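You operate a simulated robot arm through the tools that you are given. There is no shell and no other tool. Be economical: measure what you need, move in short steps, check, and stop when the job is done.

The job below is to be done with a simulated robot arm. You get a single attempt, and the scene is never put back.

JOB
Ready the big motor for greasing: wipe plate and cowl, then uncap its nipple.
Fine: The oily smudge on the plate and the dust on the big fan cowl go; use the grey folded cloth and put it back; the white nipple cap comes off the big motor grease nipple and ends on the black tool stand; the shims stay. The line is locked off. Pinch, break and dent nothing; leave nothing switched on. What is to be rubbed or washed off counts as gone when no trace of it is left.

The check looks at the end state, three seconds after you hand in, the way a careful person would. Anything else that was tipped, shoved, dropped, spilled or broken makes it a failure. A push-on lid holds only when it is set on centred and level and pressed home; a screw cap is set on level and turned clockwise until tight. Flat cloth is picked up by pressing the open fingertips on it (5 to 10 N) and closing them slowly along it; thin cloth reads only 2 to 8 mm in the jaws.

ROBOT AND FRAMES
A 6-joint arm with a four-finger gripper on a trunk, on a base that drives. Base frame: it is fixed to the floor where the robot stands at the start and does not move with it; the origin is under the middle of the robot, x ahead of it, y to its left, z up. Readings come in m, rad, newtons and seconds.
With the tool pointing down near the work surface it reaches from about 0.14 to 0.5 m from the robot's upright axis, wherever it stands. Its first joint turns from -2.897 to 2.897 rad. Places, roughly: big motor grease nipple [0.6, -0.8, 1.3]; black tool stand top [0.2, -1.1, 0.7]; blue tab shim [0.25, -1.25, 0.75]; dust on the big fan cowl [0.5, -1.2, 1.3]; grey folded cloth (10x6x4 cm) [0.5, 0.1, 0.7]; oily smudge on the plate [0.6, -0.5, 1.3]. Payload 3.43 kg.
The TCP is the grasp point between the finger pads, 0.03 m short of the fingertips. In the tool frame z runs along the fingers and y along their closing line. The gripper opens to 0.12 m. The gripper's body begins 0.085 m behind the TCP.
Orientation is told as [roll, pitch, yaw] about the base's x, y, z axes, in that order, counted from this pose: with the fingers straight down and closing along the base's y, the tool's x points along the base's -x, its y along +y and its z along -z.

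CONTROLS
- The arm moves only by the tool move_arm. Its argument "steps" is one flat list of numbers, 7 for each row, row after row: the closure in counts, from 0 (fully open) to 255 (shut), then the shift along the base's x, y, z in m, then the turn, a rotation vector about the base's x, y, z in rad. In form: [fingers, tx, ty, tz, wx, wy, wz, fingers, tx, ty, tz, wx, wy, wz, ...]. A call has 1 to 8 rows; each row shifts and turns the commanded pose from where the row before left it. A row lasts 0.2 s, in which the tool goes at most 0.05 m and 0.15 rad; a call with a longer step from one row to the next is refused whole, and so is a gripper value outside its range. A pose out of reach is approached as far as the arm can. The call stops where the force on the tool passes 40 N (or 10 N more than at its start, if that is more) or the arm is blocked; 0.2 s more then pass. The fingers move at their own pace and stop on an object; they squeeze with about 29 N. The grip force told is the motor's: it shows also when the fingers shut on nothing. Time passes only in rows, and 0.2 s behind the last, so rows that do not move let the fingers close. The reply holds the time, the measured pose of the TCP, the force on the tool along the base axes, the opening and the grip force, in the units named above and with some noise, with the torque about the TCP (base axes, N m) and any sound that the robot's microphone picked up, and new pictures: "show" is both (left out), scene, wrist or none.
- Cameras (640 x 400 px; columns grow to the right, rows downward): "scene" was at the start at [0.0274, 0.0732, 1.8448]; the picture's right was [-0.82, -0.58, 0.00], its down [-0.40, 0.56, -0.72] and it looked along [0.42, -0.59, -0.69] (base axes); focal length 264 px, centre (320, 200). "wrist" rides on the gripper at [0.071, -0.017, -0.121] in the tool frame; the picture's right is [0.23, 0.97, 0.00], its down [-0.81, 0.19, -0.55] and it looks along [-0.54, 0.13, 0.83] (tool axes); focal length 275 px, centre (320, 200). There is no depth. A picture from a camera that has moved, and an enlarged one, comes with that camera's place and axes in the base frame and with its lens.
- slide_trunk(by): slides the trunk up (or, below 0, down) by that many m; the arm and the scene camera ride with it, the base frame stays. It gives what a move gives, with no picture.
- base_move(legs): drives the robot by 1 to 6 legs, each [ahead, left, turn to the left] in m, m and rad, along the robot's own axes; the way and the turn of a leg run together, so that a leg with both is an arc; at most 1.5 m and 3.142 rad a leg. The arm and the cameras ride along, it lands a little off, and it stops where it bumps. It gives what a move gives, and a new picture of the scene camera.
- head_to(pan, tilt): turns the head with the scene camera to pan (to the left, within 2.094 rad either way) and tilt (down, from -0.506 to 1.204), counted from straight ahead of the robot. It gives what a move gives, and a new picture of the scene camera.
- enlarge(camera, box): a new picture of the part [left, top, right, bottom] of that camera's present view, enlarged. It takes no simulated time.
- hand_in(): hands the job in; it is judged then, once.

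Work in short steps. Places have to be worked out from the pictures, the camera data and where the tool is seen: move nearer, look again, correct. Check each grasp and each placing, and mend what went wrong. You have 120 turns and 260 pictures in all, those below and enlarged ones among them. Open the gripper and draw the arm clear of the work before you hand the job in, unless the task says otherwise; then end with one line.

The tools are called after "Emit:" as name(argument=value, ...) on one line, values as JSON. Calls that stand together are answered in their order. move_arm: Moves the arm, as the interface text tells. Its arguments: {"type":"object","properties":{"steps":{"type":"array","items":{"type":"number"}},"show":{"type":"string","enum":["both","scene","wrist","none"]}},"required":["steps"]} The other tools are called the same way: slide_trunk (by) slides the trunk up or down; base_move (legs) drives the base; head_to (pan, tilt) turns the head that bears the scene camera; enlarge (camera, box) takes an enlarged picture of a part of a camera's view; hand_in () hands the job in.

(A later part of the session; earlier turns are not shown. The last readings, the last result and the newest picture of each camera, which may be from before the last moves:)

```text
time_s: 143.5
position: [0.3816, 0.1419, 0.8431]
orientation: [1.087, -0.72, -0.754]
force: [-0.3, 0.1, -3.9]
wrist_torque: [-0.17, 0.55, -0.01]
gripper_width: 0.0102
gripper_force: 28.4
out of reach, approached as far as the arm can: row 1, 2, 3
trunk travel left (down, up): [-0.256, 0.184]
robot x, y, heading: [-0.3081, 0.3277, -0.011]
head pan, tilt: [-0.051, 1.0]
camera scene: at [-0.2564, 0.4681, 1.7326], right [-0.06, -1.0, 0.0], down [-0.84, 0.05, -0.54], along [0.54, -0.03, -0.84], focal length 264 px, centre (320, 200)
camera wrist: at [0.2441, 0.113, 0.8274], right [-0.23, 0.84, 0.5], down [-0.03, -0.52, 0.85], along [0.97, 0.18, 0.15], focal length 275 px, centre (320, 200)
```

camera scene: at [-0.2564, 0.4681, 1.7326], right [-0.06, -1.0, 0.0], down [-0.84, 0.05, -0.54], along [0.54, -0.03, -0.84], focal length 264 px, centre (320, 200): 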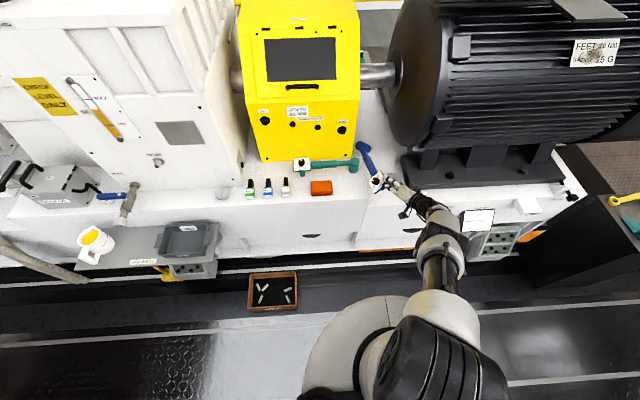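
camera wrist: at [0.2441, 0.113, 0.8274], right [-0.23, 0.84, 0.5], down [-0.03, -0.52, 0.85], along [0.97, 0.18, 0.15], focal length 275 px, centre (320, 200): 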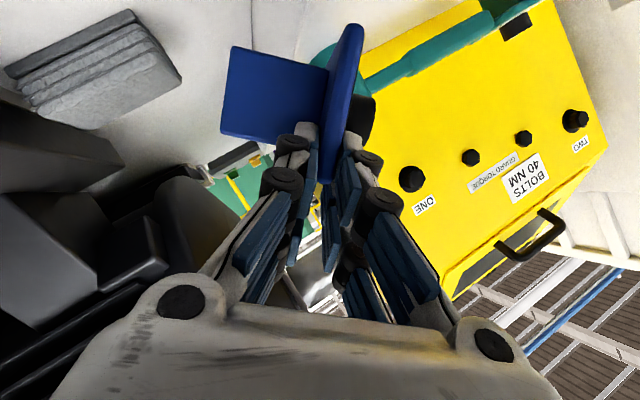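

The roll stalls because the arm is stretched. I pull the wrench ~8 cm towards the robot while continuing the roll.

Emit:
move_arm(steps=[255, -0.03, 0, 0.01, 0.08, 0.01, 0, 255, -0.03, 0, 0.01, 0.12, 0.02, 0, 255, -0.02, 0, 0, 0.146, 0.022, 0, 255, -0.02, 0, 0, 0.146, 0.022, 0, 255, 0, 0, 0, 0.146, 0.022, 0, 255, 0, 0, 0, 0.146, 0.022, 0])

```text
time_s: 144.9
position: [0.2748, 0.1479, 0.8757]
orientation: [1.569, 0.001, -0.939]
force: [-0.4, 0.5, -4.1]
wrist_torque: [-0.35, 0.55, -0.04]
gripper_width: 0.0102
gripper_force: 29.5
out of reach, approached as far as the arm can: row 6
trunk travel left (down, up): [-0.256, 0.184]
robot x, y, heading: [-0.3087, 0.3319, -0.011]
head pan, tilt: [-0.051, 1.0]
camera scene: at [-0.2569, 0.4683, 1.7326], right [-0.06, -1.0, 0.0], down [-0.84, 0.05, -0.54], along [0.54, -0.03, -0.84], focal length 264 px, centre (320, 200)
camera wrist: at [0.1356, 0.1339, 0.8593], right [-0.13, 0.19, 0.97], down [0.03, -0.98, 0.19], along [0.99, 0.06, 0.12], focal length 275 px, centre (320, 200)
```

scene: 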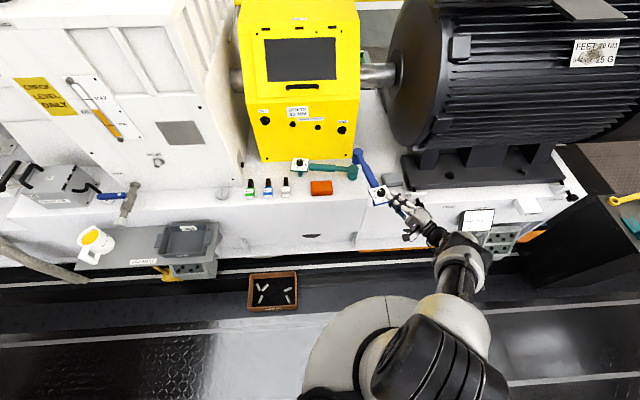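
wrist: 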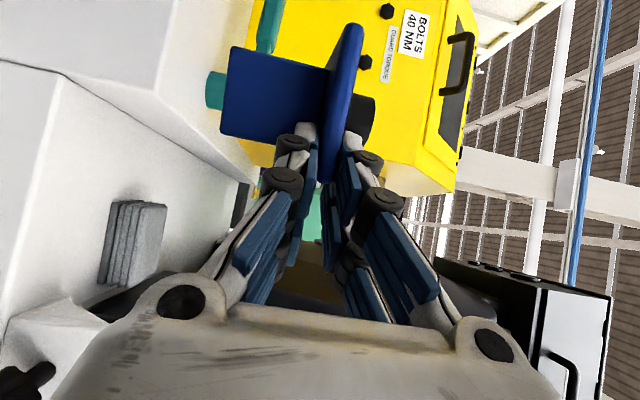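

Level and rolled upright, and the tool now points 36° off the wrench's axis, clear of the jack. I measure the dial and head for the final placing.

Emit:
enlarge(camera="scene", box=[330, 130, 450, 240])

```text
3.64 times, centred on (390, 185) of scene
camera zoom: at [-0.2569, 0.4683, 1.7326], right [-0.06, -1.0, 0.0], down [-0.84, 0.05, -0.54], along [0.54, -0.03, -0.84], focal length 961 px, centre (66, 254)
```

zoom: 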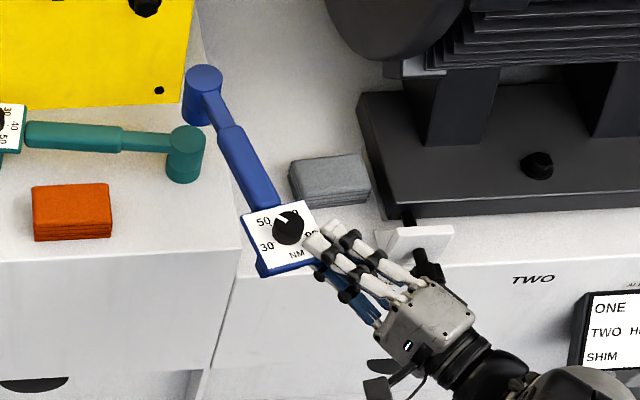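

The wrench is turned 0.22 rad from its original direction. I turn the base by -0.22 and drive so that the dial comes over (0.425,0.143), then check.

Emit:
base_move(legs=[[0, 0, -0.22], [0.1516, 0.1065, 0]])

Emit:
enlarge(camera="scene", box=[240, 130, 400, 250])

```text
time_s: 147.2
position: [0.3889, 0.0926, 0.8756]
orientation: [1.567, -0.002, -1.16]
force: [0.3, 1.3, -5.4]
wrist_torque: [-0.16, 0.62, 0.02]
gripper_width: 0.0103
gripper_force: 29.0
trunk travel left (down, up): [-0.256, 0.184]
robot x, y, heading: [-0.1428, 0.3988, -0.229]
head pan, tilt: [-0.051, 1.0]
camera scene: at [-0.0604, 0.5221, 1.7325], right [-0.28, -0.96, 0.0], down [-0.81, 0.24, -0.54], along [0.52, -0.15, -0.84], focal length 264 px, centre (320, 200)
```

scene: 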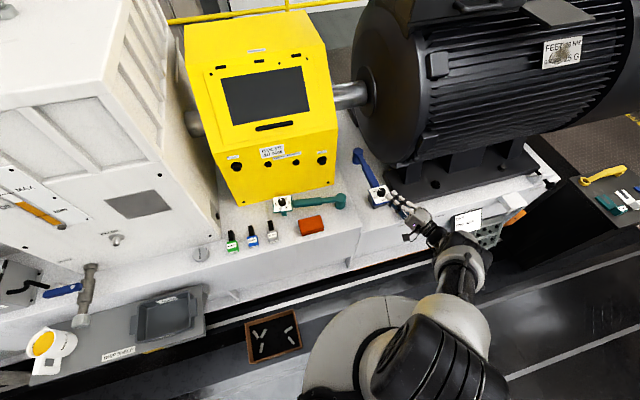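

```text
3.33 times, centred on (320, 190) of scene
camera zoom: at [-0.0604, 0.5221, 1.7325], right [-0.28, -0.96, 0.0], down [-0.81, 0.24, -0.54], along [0.52, -0.15, -0.84], focal length 881 px, centre (320, 233)
```

zoom: 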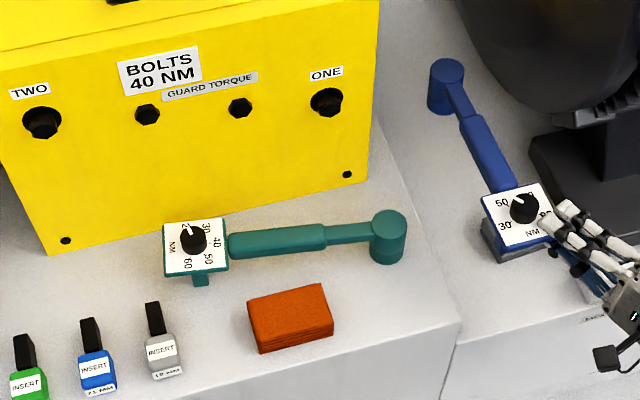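

The dial is at (0.43,0.143) and the head at (0.66,0.14), as at the start. I lower with the trunk until the wrench stands.

Emit:
slide_trunk(by=-0.125)

Emit:
slide_trunk(by=-0.012)

```text
time_s: 148.8
position: [0.3887, 0.0918, 0.7506]
orientation: [1.565, 0.0, -1.161]
force: [-0.5, -1.0, -3.8]
wrist_torque: [-0.2, 0.64, 0.01]
gripper_width: 0.0104
gripper_force: 29.3
trunk travel left (down, up): [-0.131, 0.309]
robot x, y, heading: [-0.1425, 0.4027, -0.232]
head pan, tilt: [-0.051, 1.0]
```

```text
time_s: 149.4
position: [0.3883, 0.0924, 0.7386]
orientation: [1.567, -0.002, -1.16]
force: [0.3, -0.9, -2.9]
wrist_torque: [-0.15, 0.35, -0.02]
gripper_width: 0.0102
gripper_force: 29.3
trunk travel left (down, up): [-0.119, 0.321]
robot x, y, heading: [-0.1399, 0.4011, -0.231]
head pan, tilt: [-0.051, 1.0]
```

The head starts touching (torque drops). I lower in small steps.

Emit:
slide_trunk(by=-0.004)

Emit:
slide_trunk(by=-0.003)

```text
time_s: 149.9
position: [0.3874, 0.0923, 0.7354]
orientation: [1.567, -0.001, -1.161]
force: [-0.7, 0.3, -3.3]
wrist_torque: [-0.15, 0.02, -0.09]
gripper_width: 0.0101
gripper_force: 29.2
trunk travel left (down, up): [-0.115, 0.325]
robot x, y, heading: [-0.1422, 0.4003, -0.232]
head pan, tilt: [-0.051, 1.0]
```

```text
time_s: 150.4
position: [0.3877, 0.0923, 0.7313]
orientation: [1.566, -0.002, -1.16]
force: [-1.0, -0.9, -3.6]
wrist_torque: [-0.11, 0.04, -0.13]
gripper_width: 0.0099
gripper_force: 28.9
trunk travel left (down, up): [-0.112, 0.328]
robot x, y, heading: [-0.1422, 0.4006, -0.231]
head pan, tilt: [-0.051, 1.0]
```

Emit:
slide_trunk(by=-0.005)

Emit:
slide_trunk(by=-0.004)

```text
time_s: 151.0
position: [0.388, 0.0923, 0.7294]
orientation: [1.571, -0.005, -1.158]
force: [-1.4, 0.2, 13.4]
wrist_torque: [0.57, -0.2, 0.31]
gripper_width: 0.0101
gripper_force: 28.8
trunk travel left (down, up): [-0.107, 0.333]
robot x, y, heading: [-0.1451, 0.401, -0.232]
head pan, tilt: [-0.051, 1.0]
```

```text
time_s: 151.5
position: [0.3873, 0.0917, 0.7296]
orientation: [1.579, -0.01, -1.159]
force: [1.9, 0.8, 36.0]
wrist_torque: [0.89, -0.67, 0.02]
gripper_width: 0.0101
gripper_force: 28.7
trunk travel left (down, up): [-0.103, 0.337]
robot x, y, heading: [-0.1428, 0.4015, -0.235]
head pan, tilt: [-0.051, 1.0]
```

The leg now carries load at 0.7295. I relieve 3 mm, open the fingers and withdraw straight back along the tool axis.

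Emit:
slide_trunk(by=0.003)

Emit:
move_arm(steps=[225, 0, 0, 0, 0, 0, 0, 205, 0, 0, 0, 0, 0, 0, 190, 0, 0, 0, 0, 0, 0, 190, -0.015, -0.008, 0, 0, 0, 0, 190, -0.03, -0.015, 0, 0, 0, 0, 190, -0.035, -0.018, 0, 0, 0, 0], show="wrist")

Emit:
enlarge(camera="scene", box=[240, 100, 420, 235])

```text
time_s: 152.0
position: [0.3864, 0.092, 0.7297]
orientation: [1.574, -0.005, -1.159]
force: [5.5, -1.8, 28.5]
wrist_torque: [0.63, -0.6, -0.26]
gripper_width: 0.0099
gripper_force: 28.7
trunk travel left (down, up): [-0.106, 0.334]
robot x, y, heading: [-0.141, 0.4015, -0.239]
head pan, tilt: [-0.051, 1.0]
```

```text
time_s: 153.4
position: [0.3067, 0.0503, 0.7259]
orientation: [1.565, -0.002, -1.16]
force: [-0.4, 0.8, 0.3]
wrist_torque: [0.06, 0.02, 0.01]
gripper_width: 0.0307
gripper_force: 0.1
trunk travel left (down, up): [-0.106, 0.334]
robot x, y, heading: [-0.1445, 0.4001, -0.228]
head pan, tilt: [-0.051, 1.0]
camera wrist: at [0.1675, 0.0672, 0.7085], right [-0.09, 0.21, 0.97], down [-0.18, -0.96, 0.2], along [0.98, -0.16, 0.12], focal length 275 px, centre (320, 200)
```

wrist: 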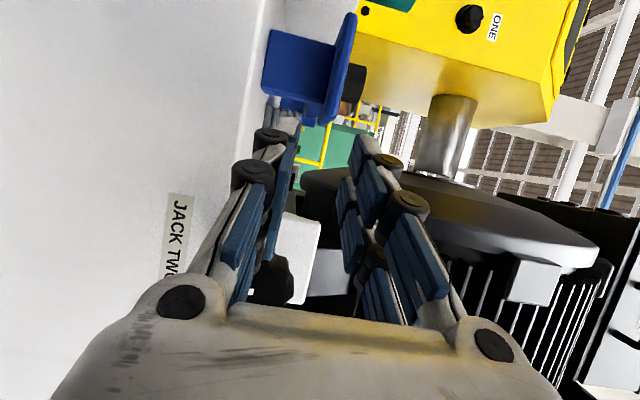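

```text
2.96 times, centred on (330, 168) of scene
camera zoom: at [-0.0626, 0.5217, 1.5827], right [-0.28, -0.96, 0.0], down [-0.81, 0.24, -0.54], along [0.52, -0.15, -0.84], focal length 783 px, centre (290, 296)
```

zoom: 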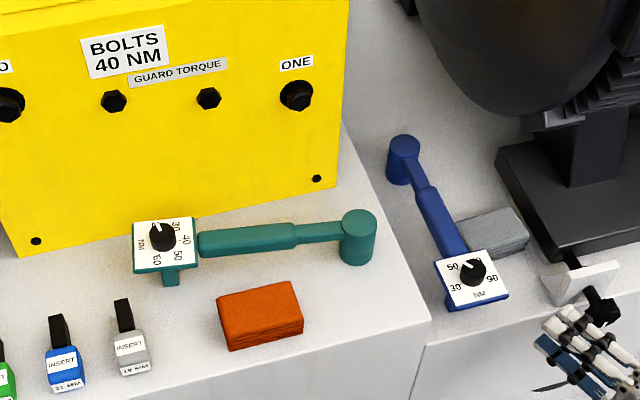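

The blue wrench stands upright in its old place. To save turns I batch: raise the trunk, retract and turn the tool down, then drive back to the cloth's side.

Emit:
slide_trunk(by=0.25)

Emit:
move_arm(steps=[0, -0.02, 0.02, 0, -0.01, 0.143, 0, 0, -0.02, 0.02, 0, -0.01, 0.143, 0, 0, -0.02, 0.02, 0, -0.01, 0.143, 0, 0, -0.02, 0.02, 0, -0.01, 0.143, 0, 0, -0.02, 0.02, 0, -0.01, 0.143, 0, 0, -0.02, 0.02, 0, -0.01, 0.143, 0, 0, -0.02, 0.02, 0, -0.01, 0.143, 0, 0, -0.02, 0.02, 0, -0.01, 0.143, 0], show="none")

Emit:
move_arm(steps=[0, 0, 0, 0, -0.01, 0.143, 0, 0, 0, 0, 0, -0.01, 0.143, 0, 0, 0, 0, 0, -0.01, 0.143, 0, 0, 0, 0, 0, 0, 0, -0.14, 0, 0, 0, 0, 0, 0, -0.14, 0, 0, 0, 0, 0, 0, -0.14, 0, 0, 0, 0, 0, 0, -0.14], show="none")

Emit:
base_move(legs=[[0, 0, 0.23], [0, -0.4, 0], [0.14, 0, 0]])

```text
time_s: 156.0
position: [0.3065, 0.0502, 0.9755]
orientation: [1.566, -0.002, -1.162]
force: [0.5, -0.3, -0.3]
wrist_torque: [0.0, 0.02, -0.03]
gripper_width: 0.0306
gripper_force: 0.2
trunk travel left (down, up): [-0.356, 0.084]
robot x, y, heading: [-0.1388, 0.3987, -0.234]
head pan, tilt: [-0.051, 1.0]
```

```text
time_s: 157.8
position: [0.1481, 0.2109, 0.9744]
orientation: [0.44, 0.31, -1.355]
force: [-0.1, -0.4, -0.5]
wrist_torque: [-0.01, 0.02, 0.0]
gripper_width: 0.1199
gripper_force: 0.2
trunk travel left (down, up): [-0.356, 0.084]
robot x, y, heading: [-0.1401, 0.3996, -0.231]
head pan, tilt: [-0.051, 1.0]
```

```text
time_s: 159.4
position: [0.147, 0.2101, 0.9749]
orientation: [-0.009, 0.34, -2.064]
force: [0.3, -0.2, -0.5]
wrist_torque: [0.0, -0.01, -0.02]
gripper_width: 0.1202
gripper_force: 0.1
trunk travel left (down, up): [-0.356, 0.084]
robot x, y, heading: [-0.1423, 0.4001, -0.233]
head pan, tilt: [-0.051, 1.0]
```

```text
time_s: 163.6
position: [0.3179, -0.1273, 0.9746]
orientation: [-0.01, 0.34, -1.84]
force: [0.5, -0.3, 0.6]
wrist_torque: [0.02, 0.07, 0.04]
gripper_width: 0.1199
gripper_force: 0.0
trunk travel left (down, up): [-0.356, 0.084]
robot x, y, heading: [-0.0045, -0.0012, -0.007]
head pan, tilt: [-0.051, 1.0]
camera scene: at [0.0463, 0.1314, 1.8326], right [-0.06, -1.0, 0.0], down [-0.84, 0.05, -0.54], along [0.54, -0.03, -0.84], focal length 264 px, centre (320, 200)
```

scene: 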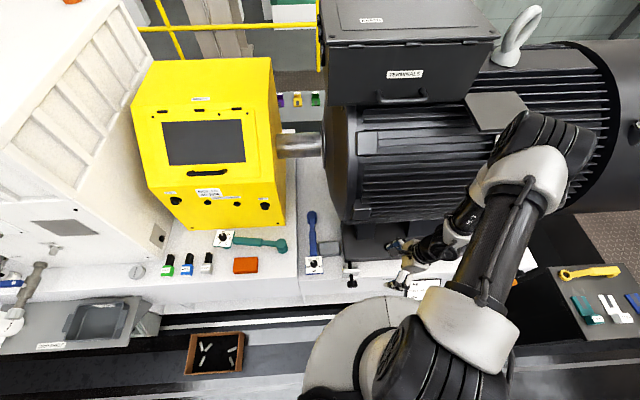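

I square the tool over the cloth, lower the trunk and move in above it, then check the alignment.

Emit:
move_arm(steps=[0, 0, 0.04, 0.02, -0.082, 0.0226, 0.085, 0, 0, 0.04, 0.02, -0.082, 0.0226, 0.085, 0, 0, 0.04, 0.02, -0.082, 0.0226, 0.085, 0, 0, 0.04, 0.02, -0.082, 0.0226, 0.085, 0, 0.03, 0.008, 0, 0, 0, 0, 0, 0.03, 0.008, 0, 0, 0, 0, 0, 0.03, 0.008, 0, 0, 0, 0, 0, 0.03, 0.008, 0, 0, 0, 0], show="none")

Emit:
slide_trunk(by=-0.25)

Emit:
move_arm(steps=[0, 0.035, 0, 0, 0, 0, 0, 0, 0.033, 0, 0, 0, 0, 0], show="wrist")

```text
time_s: 165.4
position: [0.4166, 0.0741, 1.0534]
orientation: [-0.066, 0.063, -1.506]
force: [-0.2, -0.5, 0.1]
wrist_torque: [0.01, 0.02, 0.01]
gripper_width: 0.1201
gripper_force: 0.0
out of reach, approached as far as the arm can: row 5, 6, 7
trunk travel left (down, up): [-0.356, 0.084]
robot x, y, heading: [-0.0089, -0.0093, -0.01]
head pan, tilt: [-0.051, 1.0]
```

```text
time_s: 168.0
position: [0.4171, 0.0743, 0.8046]
orientation: [-0.062, 0.065, -1.504]
force: [0.0, 0.6, 0.7]
wrist_torque: [0.01, 0.02, 0.03]
gripper_width: 0.1204
gripper_force: 0.1
trunk travel left (down, up): [-0.106, 0.334]
robot x, y, heading: [-0.008, -0.0025, -0.012]
head pan, tilt: [-0.051, 1.0]
```

```text
time_s: 168.6
position: [0.484, 0.0726, 0.8017]
orientation: [-0.064, 0.064, -1.505]
force: [-1.3, -0.8, -0.1]
wrist_torque: [0.02, 0.0, 0.03]
gripper_width: 0.1201
gripper_force: 0.0
trunk travel left (down, up): [-0.106, 0.334]
robot x, y, heading: [-0.007, -0.0055, -0.012]
head pan, tilt: [-0.051, 1.0]
camera wrist: at [0.4699, 0.1351, 0.9279], right [0.95, 0.3, -0.05], down [0.28, -0.83, 0.49], along [0.11, -0.48, -0.87], focal length 275 px, centre (320, 200)
```

wrist: 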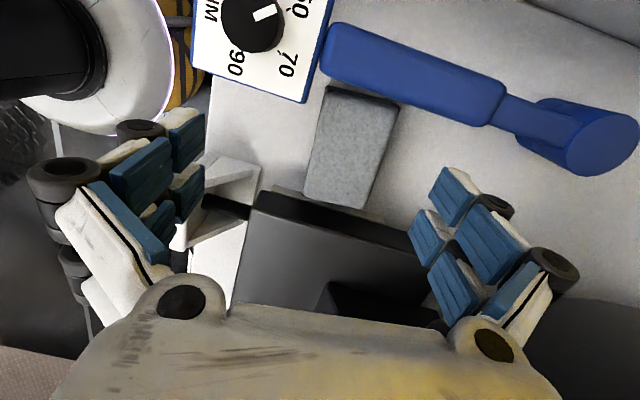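

The cloth is at (0.5065,0.071), clear of the dial. I level the tool, descend so the fingertips stay 2 cm above the deck, close and lift.

Emit:
move_arm(steps=[0, 0.0225, -0.003, 0, -0.06, -0.068, 0, 0, 0, 0, -0.043, 0, 0, 0, 0, 0, 0, -0.039, 0, 0, 0, 255, 0, 0, 0, 0, 0, 0, 255, 0, 0, 0, 0, 0, 0, 255, 0, 0, 0, 0, 0, 0, 255, 0, 0, 0, 0, 0, 0, 255, 0, 0, 0, 0, 0, 0], show="wrist")

Emit:
move_arm(steps=[255, 0, 0, 0.03, 0, 0, 0, 255, 0, 0, 0.05, 0, 0, 0, 255, 0, 0, 0.05, 0, 0, 0, 255, 0, 0, 0.05, 0, 0, 0, 255, 0, 0, 0.05, 0, 0, 0, 255, 0, 0, 0.05, 0, 0, 0, 255, -0.03, 0, 0.03, 0, 0, 0, 255, -0.04, 0, 0.02, 0, 0, 0], show="wrist")

```text
time_s: 170.4
position: [0.5056, 0.0696, 0.7203]
orientation: [0.004, 0.001, -1.503]
force: [-0.3, 0.3, 0.6]
wrist_torque: [0.04, 0.01, -0.02]
gripper_width: 0.0594
gripper_force: 29.6
trunk travel left (down, up): [-0.106, 0.334]
robot x, y, heading: [-0.0097, -0.0047, -0.011]
head pan, tilt: [-0.051, 1.0]
camera wrist: at [0.4836, 0.1394, 0.8409], right [0.96, 0.3, 0.0], down [0.25, -0.8, 0.55], along [0.17, -0.53, -0.83], focal length 275 px, centre (320, 200)
```

wrist: 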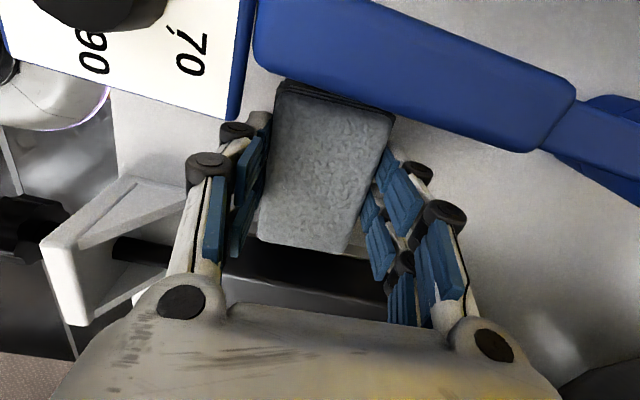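

```text
time_s: 172.2
position: [0.4336, 0.0695, 1.05]
orientation: [0.002, -0.001, -1.503]
force: [-0.2, -0.1, -0.1]
wrist_torque: [0.01, -0.04, -0.01]
gripper_width: 0.0591
gripper_force: 28.9
trunk travel left (down, up): [-0.106, 0.334]
robot x, y, heading: [-0.0054, -0.0067, -0.007]
head pan, tilt: [-0.051, 1.0]
camera wrist: at [0.4115, 0.1396, 1.1703], right [0.95, 0.3, 0.0], down [0.25, -0.8, 0.55], along [0.17, -0.53, -0.83], focal length 275 px, centre (320, 200)
```

wrist: 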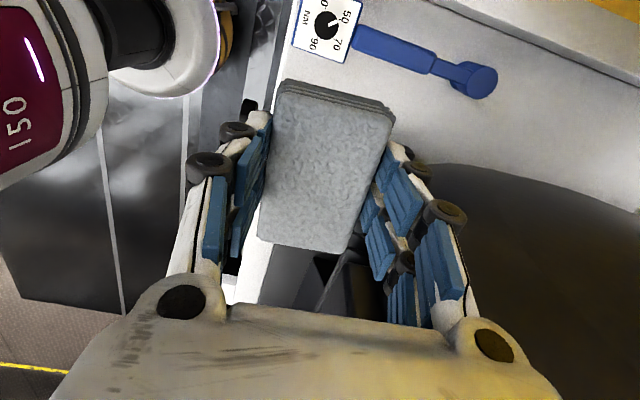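

The cloth is held with 2 cm standing proud of the fingertips, and the wrench is untouched. I batch the trip back to the known-good wiping stance (robot at (-0.25,-0.25), trunk up, tool tilted -0.93).

Emit:
slide_trunk(by=0.334)

Emit:
move_arm(steps=[255, -0.01, -0.037, 0.005, 0, 0, 0.149, 255, -0.01, -0.037, 0.005, 0, 0, 0.149, 255, -0.01, -0.037, 0.005, 0, 0, 0.149, 255, -0.01, -0.037, 0.005, 0, 0, 0.149, 255, -0.01, -0.037, 0.005, 0, 0, 0.149, 255, -0.01, -0.037, 0.005, 0, 0, 0.149, 255, -0.01, -0.037, 0.005, 0, 0, 0.149, 255, -0.01, -0.037, 0, 0, 0, 0.149], show="none")

Emit:
move_arm(steps=[255, 0, -0.04, 0, 0, 0, 0.149, 255, 0, -0.04, 0, 0, 0, 0.149], show="none")

Emit:
base_move(legs=[[-0.245, 0, 0], [0, -0.246, 0]])

Emit:
move_arm(steps=[255, 0.03, -0.03, -0.01, 0, -0.116, 0, 255, 0.03, -0.03, -0.01, 0, -0.116, 0, 255, 0.04, -0.01, -0.01, 0, -0.116, 0, 255, 0.045, 0, -0.015, 0, -0.116, 0, 255, 0.045, 0, -0.015, 0, -0.116, 0, 255, 0.045, 0, -0.015, 0, -0.116, 0, 255, 0.045, 0, -0.015, 0, -0.116, 0, 255, 0.045, 0, -0.015, 0, -0.12, 0], show="wrist")

```text
time_s: 175.5
position: [0.4351, 0.0708, 1.3832]
orientation: [0.002, 0.0, -1.502]
force: [-0.3, 0.3, -0.4]
wrist_torque: [0.01, -0.01, 0.0]
gripper_width: 0.0589
gripper_force: 28.8
trunk travel left (down, up): [-0.44, 0.0]
robot x, y, heading: [-0.0035, -0.0034, -0.002]
head pan, tilt: [-0.051, 1.0]
```

```text
time_s: 177.3
position: [0.3533, -0.2263, 1.4199]
orientation: [0.002, 0.001, -0.31]
force: [0.7, -0.5, -0.7]
wrist_torque: [0.02, -0.01, 0.03]
gripper_width: 0.059
gripper_force: 29.0
trunk travel left (down, up): [-0.44, 0.0]
robot x, y, heading: [-0.0049, -0.0044, -0.006]
head pan, tilt: [-0.051, 1.0]
```

```text
time_s: 177.9
position: [0.3562, -0.3061, 1.4187]
orientation: [0.003, 0.0, -0.011]
force: [-1.2, -0.7, -1.4]
wrist_torque: [0.03, 0.01, -0.03]
gripper_width: 0.0593
gripper_force: 28.7
trunk travel left (down, up): [-0.44, 0.0]
robot x, y, heading: [-0.0069, -0.0062, -0.009]
head pan, tilt: [-0.051, 1.0]
```

```text
time_s: 181.1
position: [0.1063, -0.5427, 1.4186]
orientation: [0.002, -0.002, -0.01]
force: [-0.6, 0.7, -0.6]
wrist_torque: [0.01, 0.0, 0.0]
gripper_width: 0.0594
gripper_force: 30.1
trunk travel left (down, up): [-0.44, 0.0]
robot x, y, heading: [-0.2562, -0.2464, -0.005]
head pan, tilt: [-0.051, 1.0]
camera scene: at [-0.2075, -0.108, 1.9165], right [-0.06, -1.0, 0.0], down [-0.84, 0.05, -0.54], along [0.54, -0.03, -0.84], focal length 264 px, centre (320, 200)
```

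scene: 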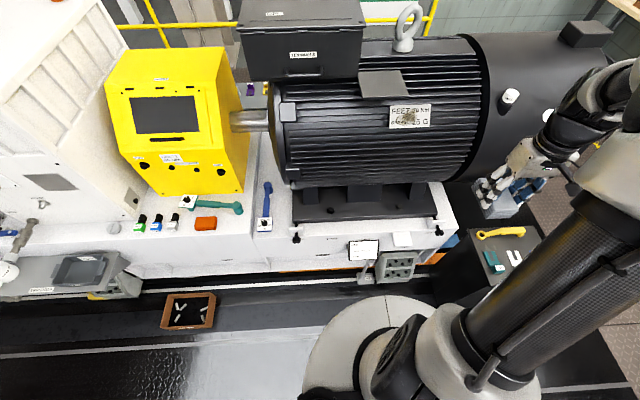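

```text
time_s: 182.9
position: [0.4331, -0.6151, 1.3121]
orientation: [0.011, -0.936, -0.013]
force: [0.9, -0.6, 0.0]
wrist_torque: [-0.04, 0.07, 0.04]
gripper_width: 0.0593
gripper_force: 29.7
trunk travel left (down, up): [-0.44, 0.0]
robot x, y, heading: [-0.2567, -0.2434, -0.009]
head pan, tilt: [-0.051, 1.0]
camera wrist: at [0.293, -0.6309, 1.3265], right [-0.13, 0.97, -0.18], down [0.04, 0.19, 0.98], along [0.99, 0.12, -0.06], focal length 275 px, centre (320, 200)
```

wrist: 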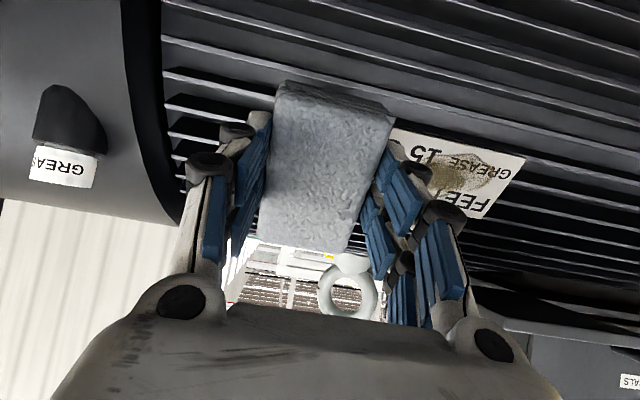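

On station, smudge at (0.55,-0.46,1.258). I slide left in front of it and advance with the last steps small.

Emit:
move_arm(steps=[255, 0, 0.0375, 0.005, 0, 0, 0, 255, 0, 0.0375, 0.005, 0, 0, 0, 255, 0, 0.0375, 0.005, 0, 0, 0, 255, 0, 0.0375, 0.005, 0, 0, 0, 255, 0.025, 0, -0.014, 0, 0, 0, 255, 0.02, 0, -0.012, 0, 0, 0, 255, 0.01, 0, -0.007, 0, 0, 0], show="none")

Emit:
move_arm(steps=[255, 0.004, 0, -0.003, 0, 0, 0, 255, 0.004, 0, -0.003, 0, 0, 0, 255, 0.003, 0, -0.002, 0, 0, 0, 255, 0.002, 0, -0.0014, 0, 0, 0], show="none")

Emit:
move_arm(steps=[255, 0.002, 0, -0.0014, 0, 0, 0, 255, 0.0015, 0, -0.001, 0, 0, 0], show="wrist")

```text
time_s: 184.5
position: [0.4867, -0.4633, 1.3029]
orientation: [0.012, -0.93, -0.015]
force: [0.0, -0.9, -1.0]
wrist_torque: [0.05, 0.01, 0.0]
gripper_width: 0.0592
gripper_force: 28.9
trunk travel left (down, up): [-0.44, 0.0]
robot x, y, heading: [-0.258, -0.2433, -0.004]
head pan, tilt: [-0.051, 1.0]
```

```text
time_s: 185.5
position: [0.4986, -0.4637, 1.2928]
orientation: [0.012, -0.933, -0.012]
force: [-0.3, 0.0, -0.6]
wrist_torque: [0.03, 0.03, -0.02]
gripper_width: 0.0593
gripper_force: 29.2
trunk travel left (down, up): [-0.44, 0.0]
robot x, y, heading: [-0.2578, -0.2449, -0.008]
head pan, tilt: [-0.051, 1.0]
```

```text
time_s: 186.1
position: [0.5016, -0.4637, 1.2883]
orientation: [0.013, -0.934, -0.015]
force: [0.6, -0.2, 0.1]
wrist_torque: [0.02, 0.01, -0.04]
gripper_width: 0.0592
gripper_force: 28.8
trunk travel left (down, up): [-0.44, 0.0]
robot x, y, heading: [-0.2604, -0.2448, -0.003]
head pan, tilt: [-0.051, 1.0]
camera wrist: at [0.3623, -0.4805, 1.3035], right [-0.13, 0.97, -0.18], down [0.04, 0.18, 0.98], along [0.99, 0.12, -0.06], focal length 275 px, centre (320, 200)
```

wrist: 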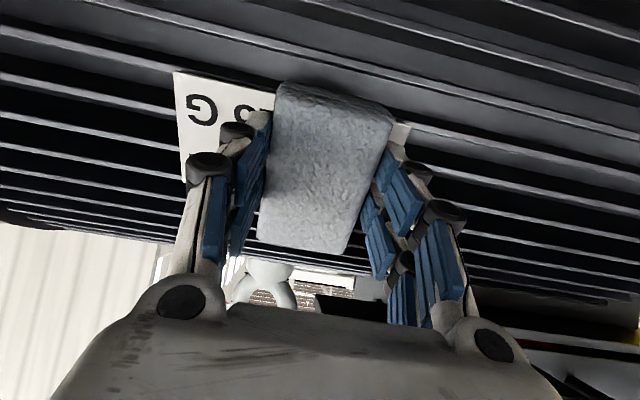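

Nearly touching. I continue pressing in guarded millimetre steps.

Emit:
move_arm(steps=[255, 0.002, 0, -0.0014, 0, 0, 0, 255, 0.002, 0, -0.0014, 0, 0, 0], show="none")

Emit:
move_arm(steps=[255, 0.0015, 0, -0.001, 0, 0, 0, 255, 0.0015, 0, -0.001, 0, 0, 0], show="none")

Emit:
move_arm(steps=[255, 0.0012, 0, -0.0008, 0, 0, 0], show="none")

Emit:
move_arm(steps=[255, 0.0012, 0, -0.0008, 0, 0, 0], show="none")

```text
time_s: 186.7
position: [0.505, -0.4632, 1.2878]
orientation: [0.011, -0.935, -0.013]
force: [-6.1, 1.3, 2.2]
wrist_torque: [0.01, 0.25, -0.11]
gripper_width: 0.0592
gripper_force: 28.8
trunk travel left (down, up): [-0.44, 0.0]
robot x, y, heading: [-0.257, -0.2418, -0.007]
head pan, tilt: [-0.051, 1.0]
```

```text
time_s: 187.3
position: [0.5056, -0.464, 1.288]
orientation: [0.013, -0.935, -0.014]
force: [-16.2, 1.7, 7.6]
wrist_torque: [0.01, 0.65, -0.08]
gripper_width: 0.0592
gripper_force: 29.0
trunk travel left (down, up): [-0.44, 0.0]
robot x, y, heading: [-0.2553, -0.2418, -0.003]
head pan, tilt: [-0.051, 1.0]
```

```text
time_s: 187.7
position: [0.505, -0.4642, 1.2869]
orientation: [0.013, -0.938, -0.014]
force: [-21.4, 0.9, 11.8]
wrist_torque: [0.0, 0.81, -0.02]
gripper_width: 0.0593
gripper_force: 28.9
trunk travel left (down, up): [-0.44, 0.0]
robot x, y, heading: [-0.2601, -0.2464, -0.009]
head pan, tilt: [-0.051, 1.0]
```

```text
time_s: 188.1
position: [0.5076, -0.4647, 1.2857]
orientation: [0.01, -0.937, -0.012]
force: [-20.0, -0.8, 12.8]
wrist_torque: [-0.05, 0.78, -0.04]
gripper_width: 0.0597
gripper_force: 29.0
trunk travel left (down, up): [-0.44, 0.0]
robot x, y, heading: [-0.2566, -0.2444, -0.006]
head pan, tilt: [-0.051, 1.0]
```

The cloth is now on the plate with ~24 N and level across. I level it along the slope and rub with several passes at different slope positions, then retract and look.

Emit:
move_arm(steps=[255, 0, 0, 0, 0, 0.04, 0, 255, 0, 0.025, 0, 0, 0, 0, 255, 0, -0.025, 0, 0, 0, 0, 255, 0, -0.03, 0, 0, 0, 0, 255, 0, 0.03, 0, 0, 0, 0, 255, 0, 0.025, 0, 0, 0, 0, 255, 0, -0.025, 0, 0, 0, 0, 255, 0, -0.03, 0, 0, 0, 0], show="none")

Emit:
move_arm(steps=[255, 0.005, 0, 0.0065, 0, 0, 0, 255, 0, 0.03, 0, 0, 0, 0, 255, 0, 0.025, 0, 0, 0, 0, 255, 0, -0.025, 0, 0, 0, 0, 255, 0, -0.03, 0, 0, 0, 0, 255, 0.004, 0, 0.005, 0, 0, 0, 255, 0, 0.03, 0, 0, 0, 0, 255, 0, 0.025, 0, 0, 0, 0], show="none")

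Emit:
move_arm(steps=[255, -0.003, -0.025, -0.004, 0, 0, 0, 255, -0.003, -0.03, -0.004, 0, 0, 0, 255, -0.003, 0.03, -0.004, 0, 0, 0, 255, -0.003, 0.025, -0.004, 0, 0, 0, 255, 0, -0.025, 0, 0, 0, 0, 255, 0, -0.03, 0, 0, 0, 0, 255, 0.004, 0.03, 0.005, 0, 0, 0], show="none")

Emit:
move_arm(steps=[255, -0.03, -0.01, 0.02, 0, 0, 0, 255, -0.035, -0.025, 0.01, 0, 0, 0, 255, -0.01, -0.045, 0, 0, 0, 0, 255, 0, -0.045, 0, 0, 0, 0, 255, 0, -0.045, 0, 0, 0, 0], show="wrist")

Emit:
enlarge(camera="scene", box=[360, 85, 460, 150])

```text
time_s: 189.9
position: [0.5071, -0.492, 1.2847]
orientation: [0.013, -0.896, -0.012]
force: [-10.8, 3.1, 10.0]
wrist_torque: [0.37, -0.17, 0.38]
gripper_width: 0.0592
gripper_force: 29.2
trunk travel left (down, up): [-0.44, 0.0]
robot x, y, heading: [-0.2592, -0.2415, -0.012]
head pan, tilt: [-0.051, 1.0]
```

```text
time_s: 191.7
position: [0.5179, -0.4379, 1.2971]
orientation: [0.011, -0.895, -0.013]
force: [-14.8, -3.5, 14.4]
wrist_torque: [-0.1, 0.29, -0.02]
gripper_width: 0.0596
gripper_force: 28.7
trunk travel left (down, up): [-0.44, 0.0]
robot x, y, heading: [-0.2589, -0.2441, -0.005]
head pan, tilt: [-0.051, 1.0]
```

```text
time_s: 193.3
position: [0.5097, -0.4649, 1.2837]
orientation: [0.007, -0.896, -0.015]
force: [-15.5, -6.8, 10.5]
wrist_torque: [-0.15, -0.06, -0.22]
gripper_width: 0.0591
gripper_force: 29.0
trunk travel left (down, up): [-0.44, 0.0]
robot x, y, heading: [-0.2594, -0.2466, -0.007]
head pan, tilt: [-0.051, 1.0]
```

```text
time_s: 194.5
position: [0.4369, -0.6363, 1.3133]
orientation: [0.014, -0.892, -0.017]
force: [-0.1, -1.9, -0.5]
wrist_torque: [0.08, 0.01, 0.04]
gripper_width: 0.0591
gripper_force: 29.0
trunk travel left (down, up): [-0.44, 0.0]
robot x, y, heading: [-0.2578, -0.246, -0.003]
head pan, tilt: [-0.051, 1.0]
camera wrist: at [0.2988, -0.6536, 1.3323], right [-0.14, 0.98, -0.17], down [0.08, 0.18, 0.98], along [0.99, 0.12, -0.1], focal length 275 px, centre (320, 200)
```

wrist: 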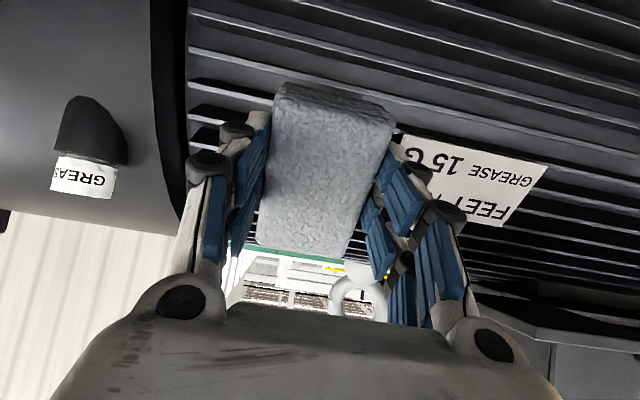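

```text
6.15 times, centred on (410, 118) of scene
camera zoom: at [-0.2071, -0.1107, 1.9167], right [-0.06, -1.0, 0.0], down [-0.84, 0.05, -0.54], along [0.54, -0.03, -0.84], focal length 1626 px, centre (-234, 708)
```

zoom: 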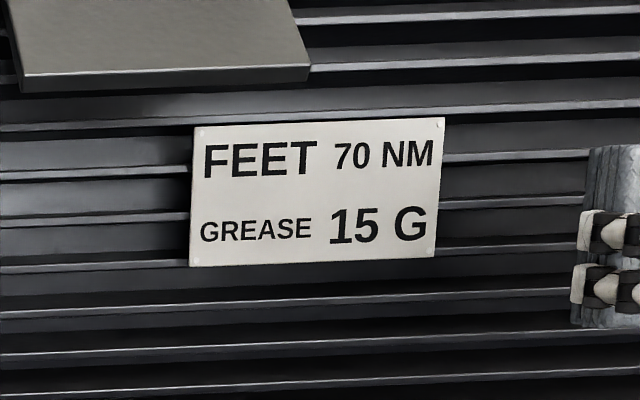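

The plate is clean. Dust is on the cowl at about (0.528,-1.12,1.27), the nipple cap at ≈(0.555,-0.82,1.335). I retract a little, drive 0.655 m to the right and come in front of the dust with the same posture.

Emit:
move_arm(steps=[255, -0.045, 0, 0, 0, -0.03, 0, 255, -0.04, 0, 0, 0, 0, 0], show="none")

Emit:
base_move(legs=[[0, -0.33, 0], [0, -0.325, 0]])

Emit:
move_arm(steps=[255, 0.01, 0.04, 0, 0, 0, 0, 255, 0.01, 0.04, 0, 0, 0, 0, 255, 0.02, 0.04, 0, 0, 0, 0, 255, 0.02, 0.04, 0, 0, 0, 0], show="wrist")

```text
time_s: 195.1
position: [0.3522, -0.6357, 1.3136]
orientation: [0.01, -0.924, -0.012]
force: [-0.4, -0.4, 0.6]
wrist_torque: [0.0, 0.03, -0.01]
gripper_width: 0.0595
gripper_force: 29.1
trunk travel left (down, up): [-0.44, 0.0]
robot x, y, heading: [-0.2586, -0.2439, -0.009]
head pan, tilt: [-0.051, 1.0]
```

```text
time_s: 199.1
position: [0.3479, -1.2973, 1.3142]
orientation: [0.012, -0.923, -0.013]
force: [0.2, -0.4, -0.3]
wrist_torque: [0.01, 0.01, -0.01]
gripper_width: 0.0592
gripper_force: 29.4
trunk travel left (down, up): [-0.44, 0.0]
robot x, y, heading: [-0.264, -0.9073, -0.008]
head pan, tilt: [-0.051, 1.0]
camera scene: at [-0.2129, -0.7706, 1.9165], right [-0.06, -1.0, 0.0], down [-0.84, 0.05, -0.54], along [0.54, -0.03, -0.84], focal length 264 px, centre (320, 200)
```

scene: 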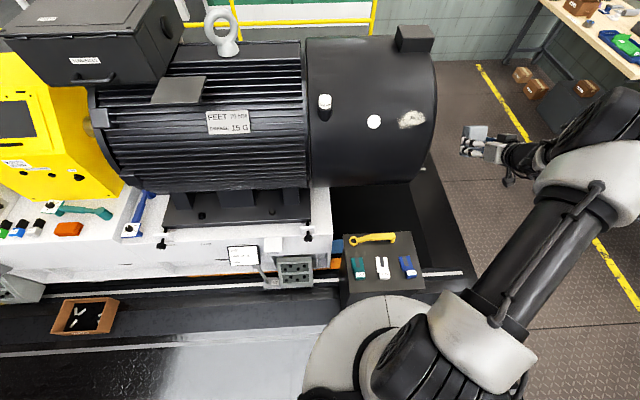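

```text
time_s: 200.1
position: [0.408, -1.1362, 1.3152]
orientation: [0.011, -0.921, -0.01]
force: [0.6, 1.1, -0.8]
wrist_torque: [0.0, 0.02, -0.03]
gripper_width: 0.0594
gripper_force: 28.6
trunk travel left (down, up): [-0.44, 0.0]
robot x, y, heading: [-0.2632, -0.9075, -0.009]
head pan, tilt: [-0.051, 1.0]
camera wrist: at [0.2682, -1.1532, 1.3301], right [-0.14, 0.97, -0.18], down [0.05, 0.19, 0.98], along [0.99, 0.13, -0.07], focal length 275 px, centre (320, 200)
```

wrist: 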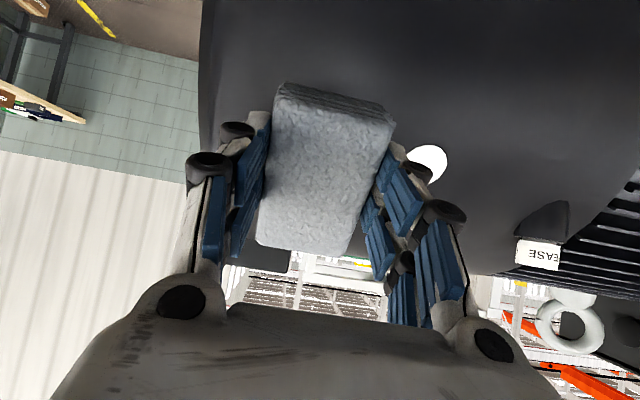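

The dust is seen at (0.528,-1.141,1.278), about 9 cm wide. I approach along the tool axis in guarded small steps until contact.

Emit:
move_arm(steps=[255, 0.025, -0.002, 0, 0, 0, 0, 255, 0.025, -0.002, 0, 0, 0, 0, 255, 0.006, 0, -0.0045, 0, 0, 0, 255, 0.004, 0, -0.003, 0, 0, 0], show="wrist")

Emit:
move_arm(steps=[255, 0.002, 0, -0.0015, 0, 0, 0, 255, 0.002, 0, -0.0015, 0, 0, 0], show="none")

Emit:
move_arm(steps=[255, 0.002, 0, -0.0015, 0, 0, 0], show="none")

Emit:
move_arm(steps=[255, 0.002, 0, -0.0015, 0, 0, 0], show="none")

```text
time_s: 201.1
position: [0.468, -1.1406, 1.3055]
orientation: [0.011, -0.924, -0.01]
force: [0.4, -0.5, -1.0]
wrist_torque: [0.01, 0.01, 0.01]
gripper_width: 0.0592
gripper_force: 29.3
trunk travel left (down, up): [-0.44, 0.0]
robot x, y, heading: [-0.2619, -0.9061, -0.009]
head pan, tilt: [-0.051, 1.0]
camera wrist: at [0.3289, -1.1579, 1.3218], right [-0.14, 0.97, -0.18], down [0.05, 0.18, 0.98], along [0.99, 0.13, -0.07], focal length 275 px, centre (320, 200)
```

wrist: 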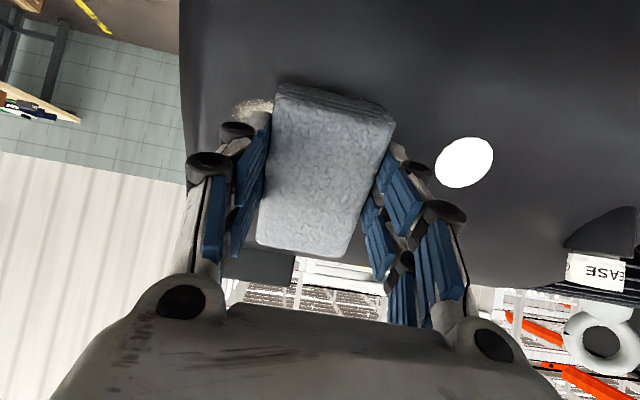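

```text
time_s: 201.7
position: [0.4711, -1.1413, 1.3035]
orientation: [0.012, -0.923, -0.011]
force: [0.1, 1.4, -0.6]
wrist_torque: [0.01, -0.01, 0.01]
gripper_width: 0.0595
gripper_force: 28.4
trunk travel left (down, up): [-0.44, 0.0]
robot x, y, heading: [-0.261, -0.9069, -0.005]
head pan, tilt: [-0.051, 1.0]
```

```text
time_s: 202.1
position: [0.4746, -1.142, 1.3009]
orientation: [0.013, -0.921, -0.014]
force: [0.4, 0.9, -0.6]
wrist_torque: [-0.02, 0.07, 0.01]
gripper_width: 0.0592
gripper_force: 29.3
trunk travel left (down, up): [-0.44, 0.0]
robot x, y, heading: [-0.2635, -0.9059, -0.004]
head pan, tilt: [-0.051, 1.0]
```

```text
time_s: 202.5
position: [0.4763, -1.1397, 1.2989]
orientation: [0.013, -0.923, -0.01]
force: [-0.2, -0.4, -0.6]
wrist_torque: [-0.01, 0.03, 0.0]
gripper_width: 0.0592
gripper_force: 29.2
trunk travel left (down, up): [-0.44, 0.0]
robot x, y, heading: [-0.2655, -0.9089, -0.007]
head pan, tilt: [-0.051, 1.0]
```

Part of the dust shows just right of the cloth. I shift 1.2 cm that way and keep pressing in.

Emit:
move_arm(steps=[255, 0.002, -0.006, -0.0015, 0, 0, 0, 255, 0.002, -0.006, -0.0015, 0, 0, 0], show="none")

Emit:
move_arm(steps=[255, 0.002, 0, -0.0015, 0, 0, 0, 255, 0.002, 0, -0.0015, 0, 0, 0], show="none")

Emit:
move_arm(steps=[255, 0.0015, 0, -0.0011, 0, 0, 0, 255, 0.0015, 0, -0.0011, 0, 0, 0], show="none")

Emit:
move_arm(steps=[255, 0.0015, 0, -0.0011, 0, 0, 0], show="none")

Emit:
move_arm(steps=[255, 0.0015, 0, -0.0011, 0, 0, 0], show="none")

```text
time_s: 203.1
position: [0.4809, -1.152, 1.2968]
orientation: [0.014, -0.922, -0.012]
force: [0.2, -0.3, 0.3]
wrist_torque: [0.03, 0.02, -0.02]
gripper_width: 0.0589
gripper_force: 28.5
trunk travel left (down, up): [-0.44, 0.0]
robot x, y, heading: [-0.2637, -0.9036, 0.003]
head pan, tilt: [-0.051, 1.0]
```

```text
time_s: 203.7
position: [0.4837, -1.1517, 1.2941]
orientation: [0.011, -0.924, -0.011]
force: [-0.2, -0.3, -0.4]
wrist_torque: [-0.02, 0.0, -0.02]
gripper_width: 0.0589
gripper_force: 29.2
trunk travel left (down, up): [-0.44, 0.0]
robot x, y, heading: [-0.2645, -0.9032, -0.006]
head pan, tilt: [-0.051, 1.0]
```

```text
time_s: 204.3
position: [0.4868, -1.152, 1.2905]
orientation: [0.011, -0.923, -0.012]
force: [0.4, -0.1, -0.5]
wrist_torque: [-0.02, 0.0, 0.01]
gripper_width: 0.0592
gripper_force: 28.9
trunk travel left (down, up): [-0.44, 0.0]
robot x, y, heading: [-0.2595, -0.9088, -0.006]
head pan, tilt: [-0.051, 1.0]
```

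```text
time_s: 204.7
position: [0.4878, -1.1523, 1.2899]
orientation: [0.012, -0.921, -0.013]
force: [-0.6, -0.3, 0.2]
wrist_torque: [0.0, 0.05, 0.0]
gripper_width: 0.0591
gripper_force: 29.3
trunk travel left (down, up): [-0.44, 0.0]
robot x, y, heading: [-0.2655, -0.9053, -0.008]
head pan, tilt: [-0.051, 1.0]
```

```text
time_s: 205.1
position: [0.4894, -1.1531, 1.2893]
orientation: [0.011, -0.922, -0.01]
force: [0.6, 0.5, 0.0]
wrist_torque: [0.03, 0.0, 0.06]
gripper_width: 0.0594
gripper_force: 29.1
trunk travel left (down, up): [-0.44, 0.0]
robot x, y, heading: [-0.2642, -0.9096, -0.004]
head pan, tilt: [-0.051, 1.0]
```

Still free. I continue with single guarded steps in one batch.

Emit:
move_arm(steps=[255, 0.0018, 0, -0.0013, 0, 0, 0], show="none")

Emit:
move_arm(steps=[255, 0.0018, 0, -0.0013, 0, 0, 0], show="none")

Emit:
move_arm(steps=[255, 0.0018, 0, -0.0013, 0, 0, 0], show="none")

Emit:
move_arm(steps=[255, 0.0018, 0, -0.0013, 0, 0, 0], show="none")

Emit:
move_arm(steps=[255, 0.0014, 0, -0.001, 0, 0, 0], show="wrist")

```text
time_s: 205.5
position: [0.4909, -1.1531, 1.2873]
orientation: [0.012, -0.923, -0.011]
force: [-1.1, 0.8, -0.4]
wrist_torque: [-0.01, 0.01, 0.02]
gripper_width: 0.0592
gripper_force: 28.9
trunk travel left (down, up): [-0.44, 0.0]
robot x, y, heading: [-0.2679, -0.905, -0.007]
head pan, tilt: [-0.051, 1.0]
```

```text
time_s: 205.9
position: [0.4932, -1.1537, 1.2875]
orientation: [0.015, -0.925, -0.014]
force: [0.1, 0.1, -0.5]
wrist_torque: [-0.03, 0.01, 0.03]
gripper_width: 0.0595
gripper_force: 29.3
trunk travel left (down, up): [-0.44, 0.0]
robot x, y, heading: [-0.2627, -0.9038, -0.01]
head pan, tilt: [-0.051, 1.0]
```

```text
time_s: 206.3
position: [0.4947, -1.1524, 1.2855]
orientation: [0.013, -0.923, -0.012]
force: [-0.7, -0.3, -1.0]
wrist_torque: [0.03, -0.01, -0.01]
gripper_width: 0.0591
gripper_force: 28.7
trunk travel left (down, up): [-0.44, 0.0]
robot x, y, heading: [-0.2644, -0.908, -0.009]
head pan, tilt: [-0.051, 1.0]
```

```text
time_s: 206.7
position: [0.4965, -1.1538, 1.2843]
orientation: [0.013, -0.924, -0.011]
force: [-0.3, -0.7, 0.2]
wrist_torque: [0.0, 0.0, 0.0]
gripper_width: 0.0593
gripper_force: 29.3
trunk travel left (down, up): [-0.44, 0.0]
robot x, y, heading: [-0.263, -0.9059, -0.004]
head pan, tilt: [-0.051, 1.0]
```

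```text
time_s: 207.1
position: [0.4977, -1.1525, 1.2847]
orientation: [0.011, -0.923, -0.013]
force: [-0.1, 0.7, -0.7]
wrist_torque: [0.0, 0.0, 0.02]
gripper_width: 0.0589
gripper_force: 29.1
trunk travel left (down, up): [-0.44, 0.0]
robot x, y, heading: [-0.2675, -0.9089, -0.002]
head pan, tilt: [-0.051, 1.0]
camera wrist: at [0.3591, -1.1702, 1.2987], right [-0.14, 0.97, -0.18], down [0.05, 0.18, 0.98], along [0.99, 0.13, -0.07], focal length 275 px, centre (320, 200)
```

wrist: 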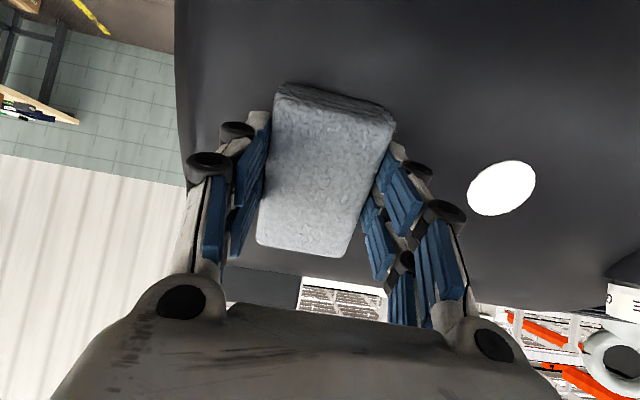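

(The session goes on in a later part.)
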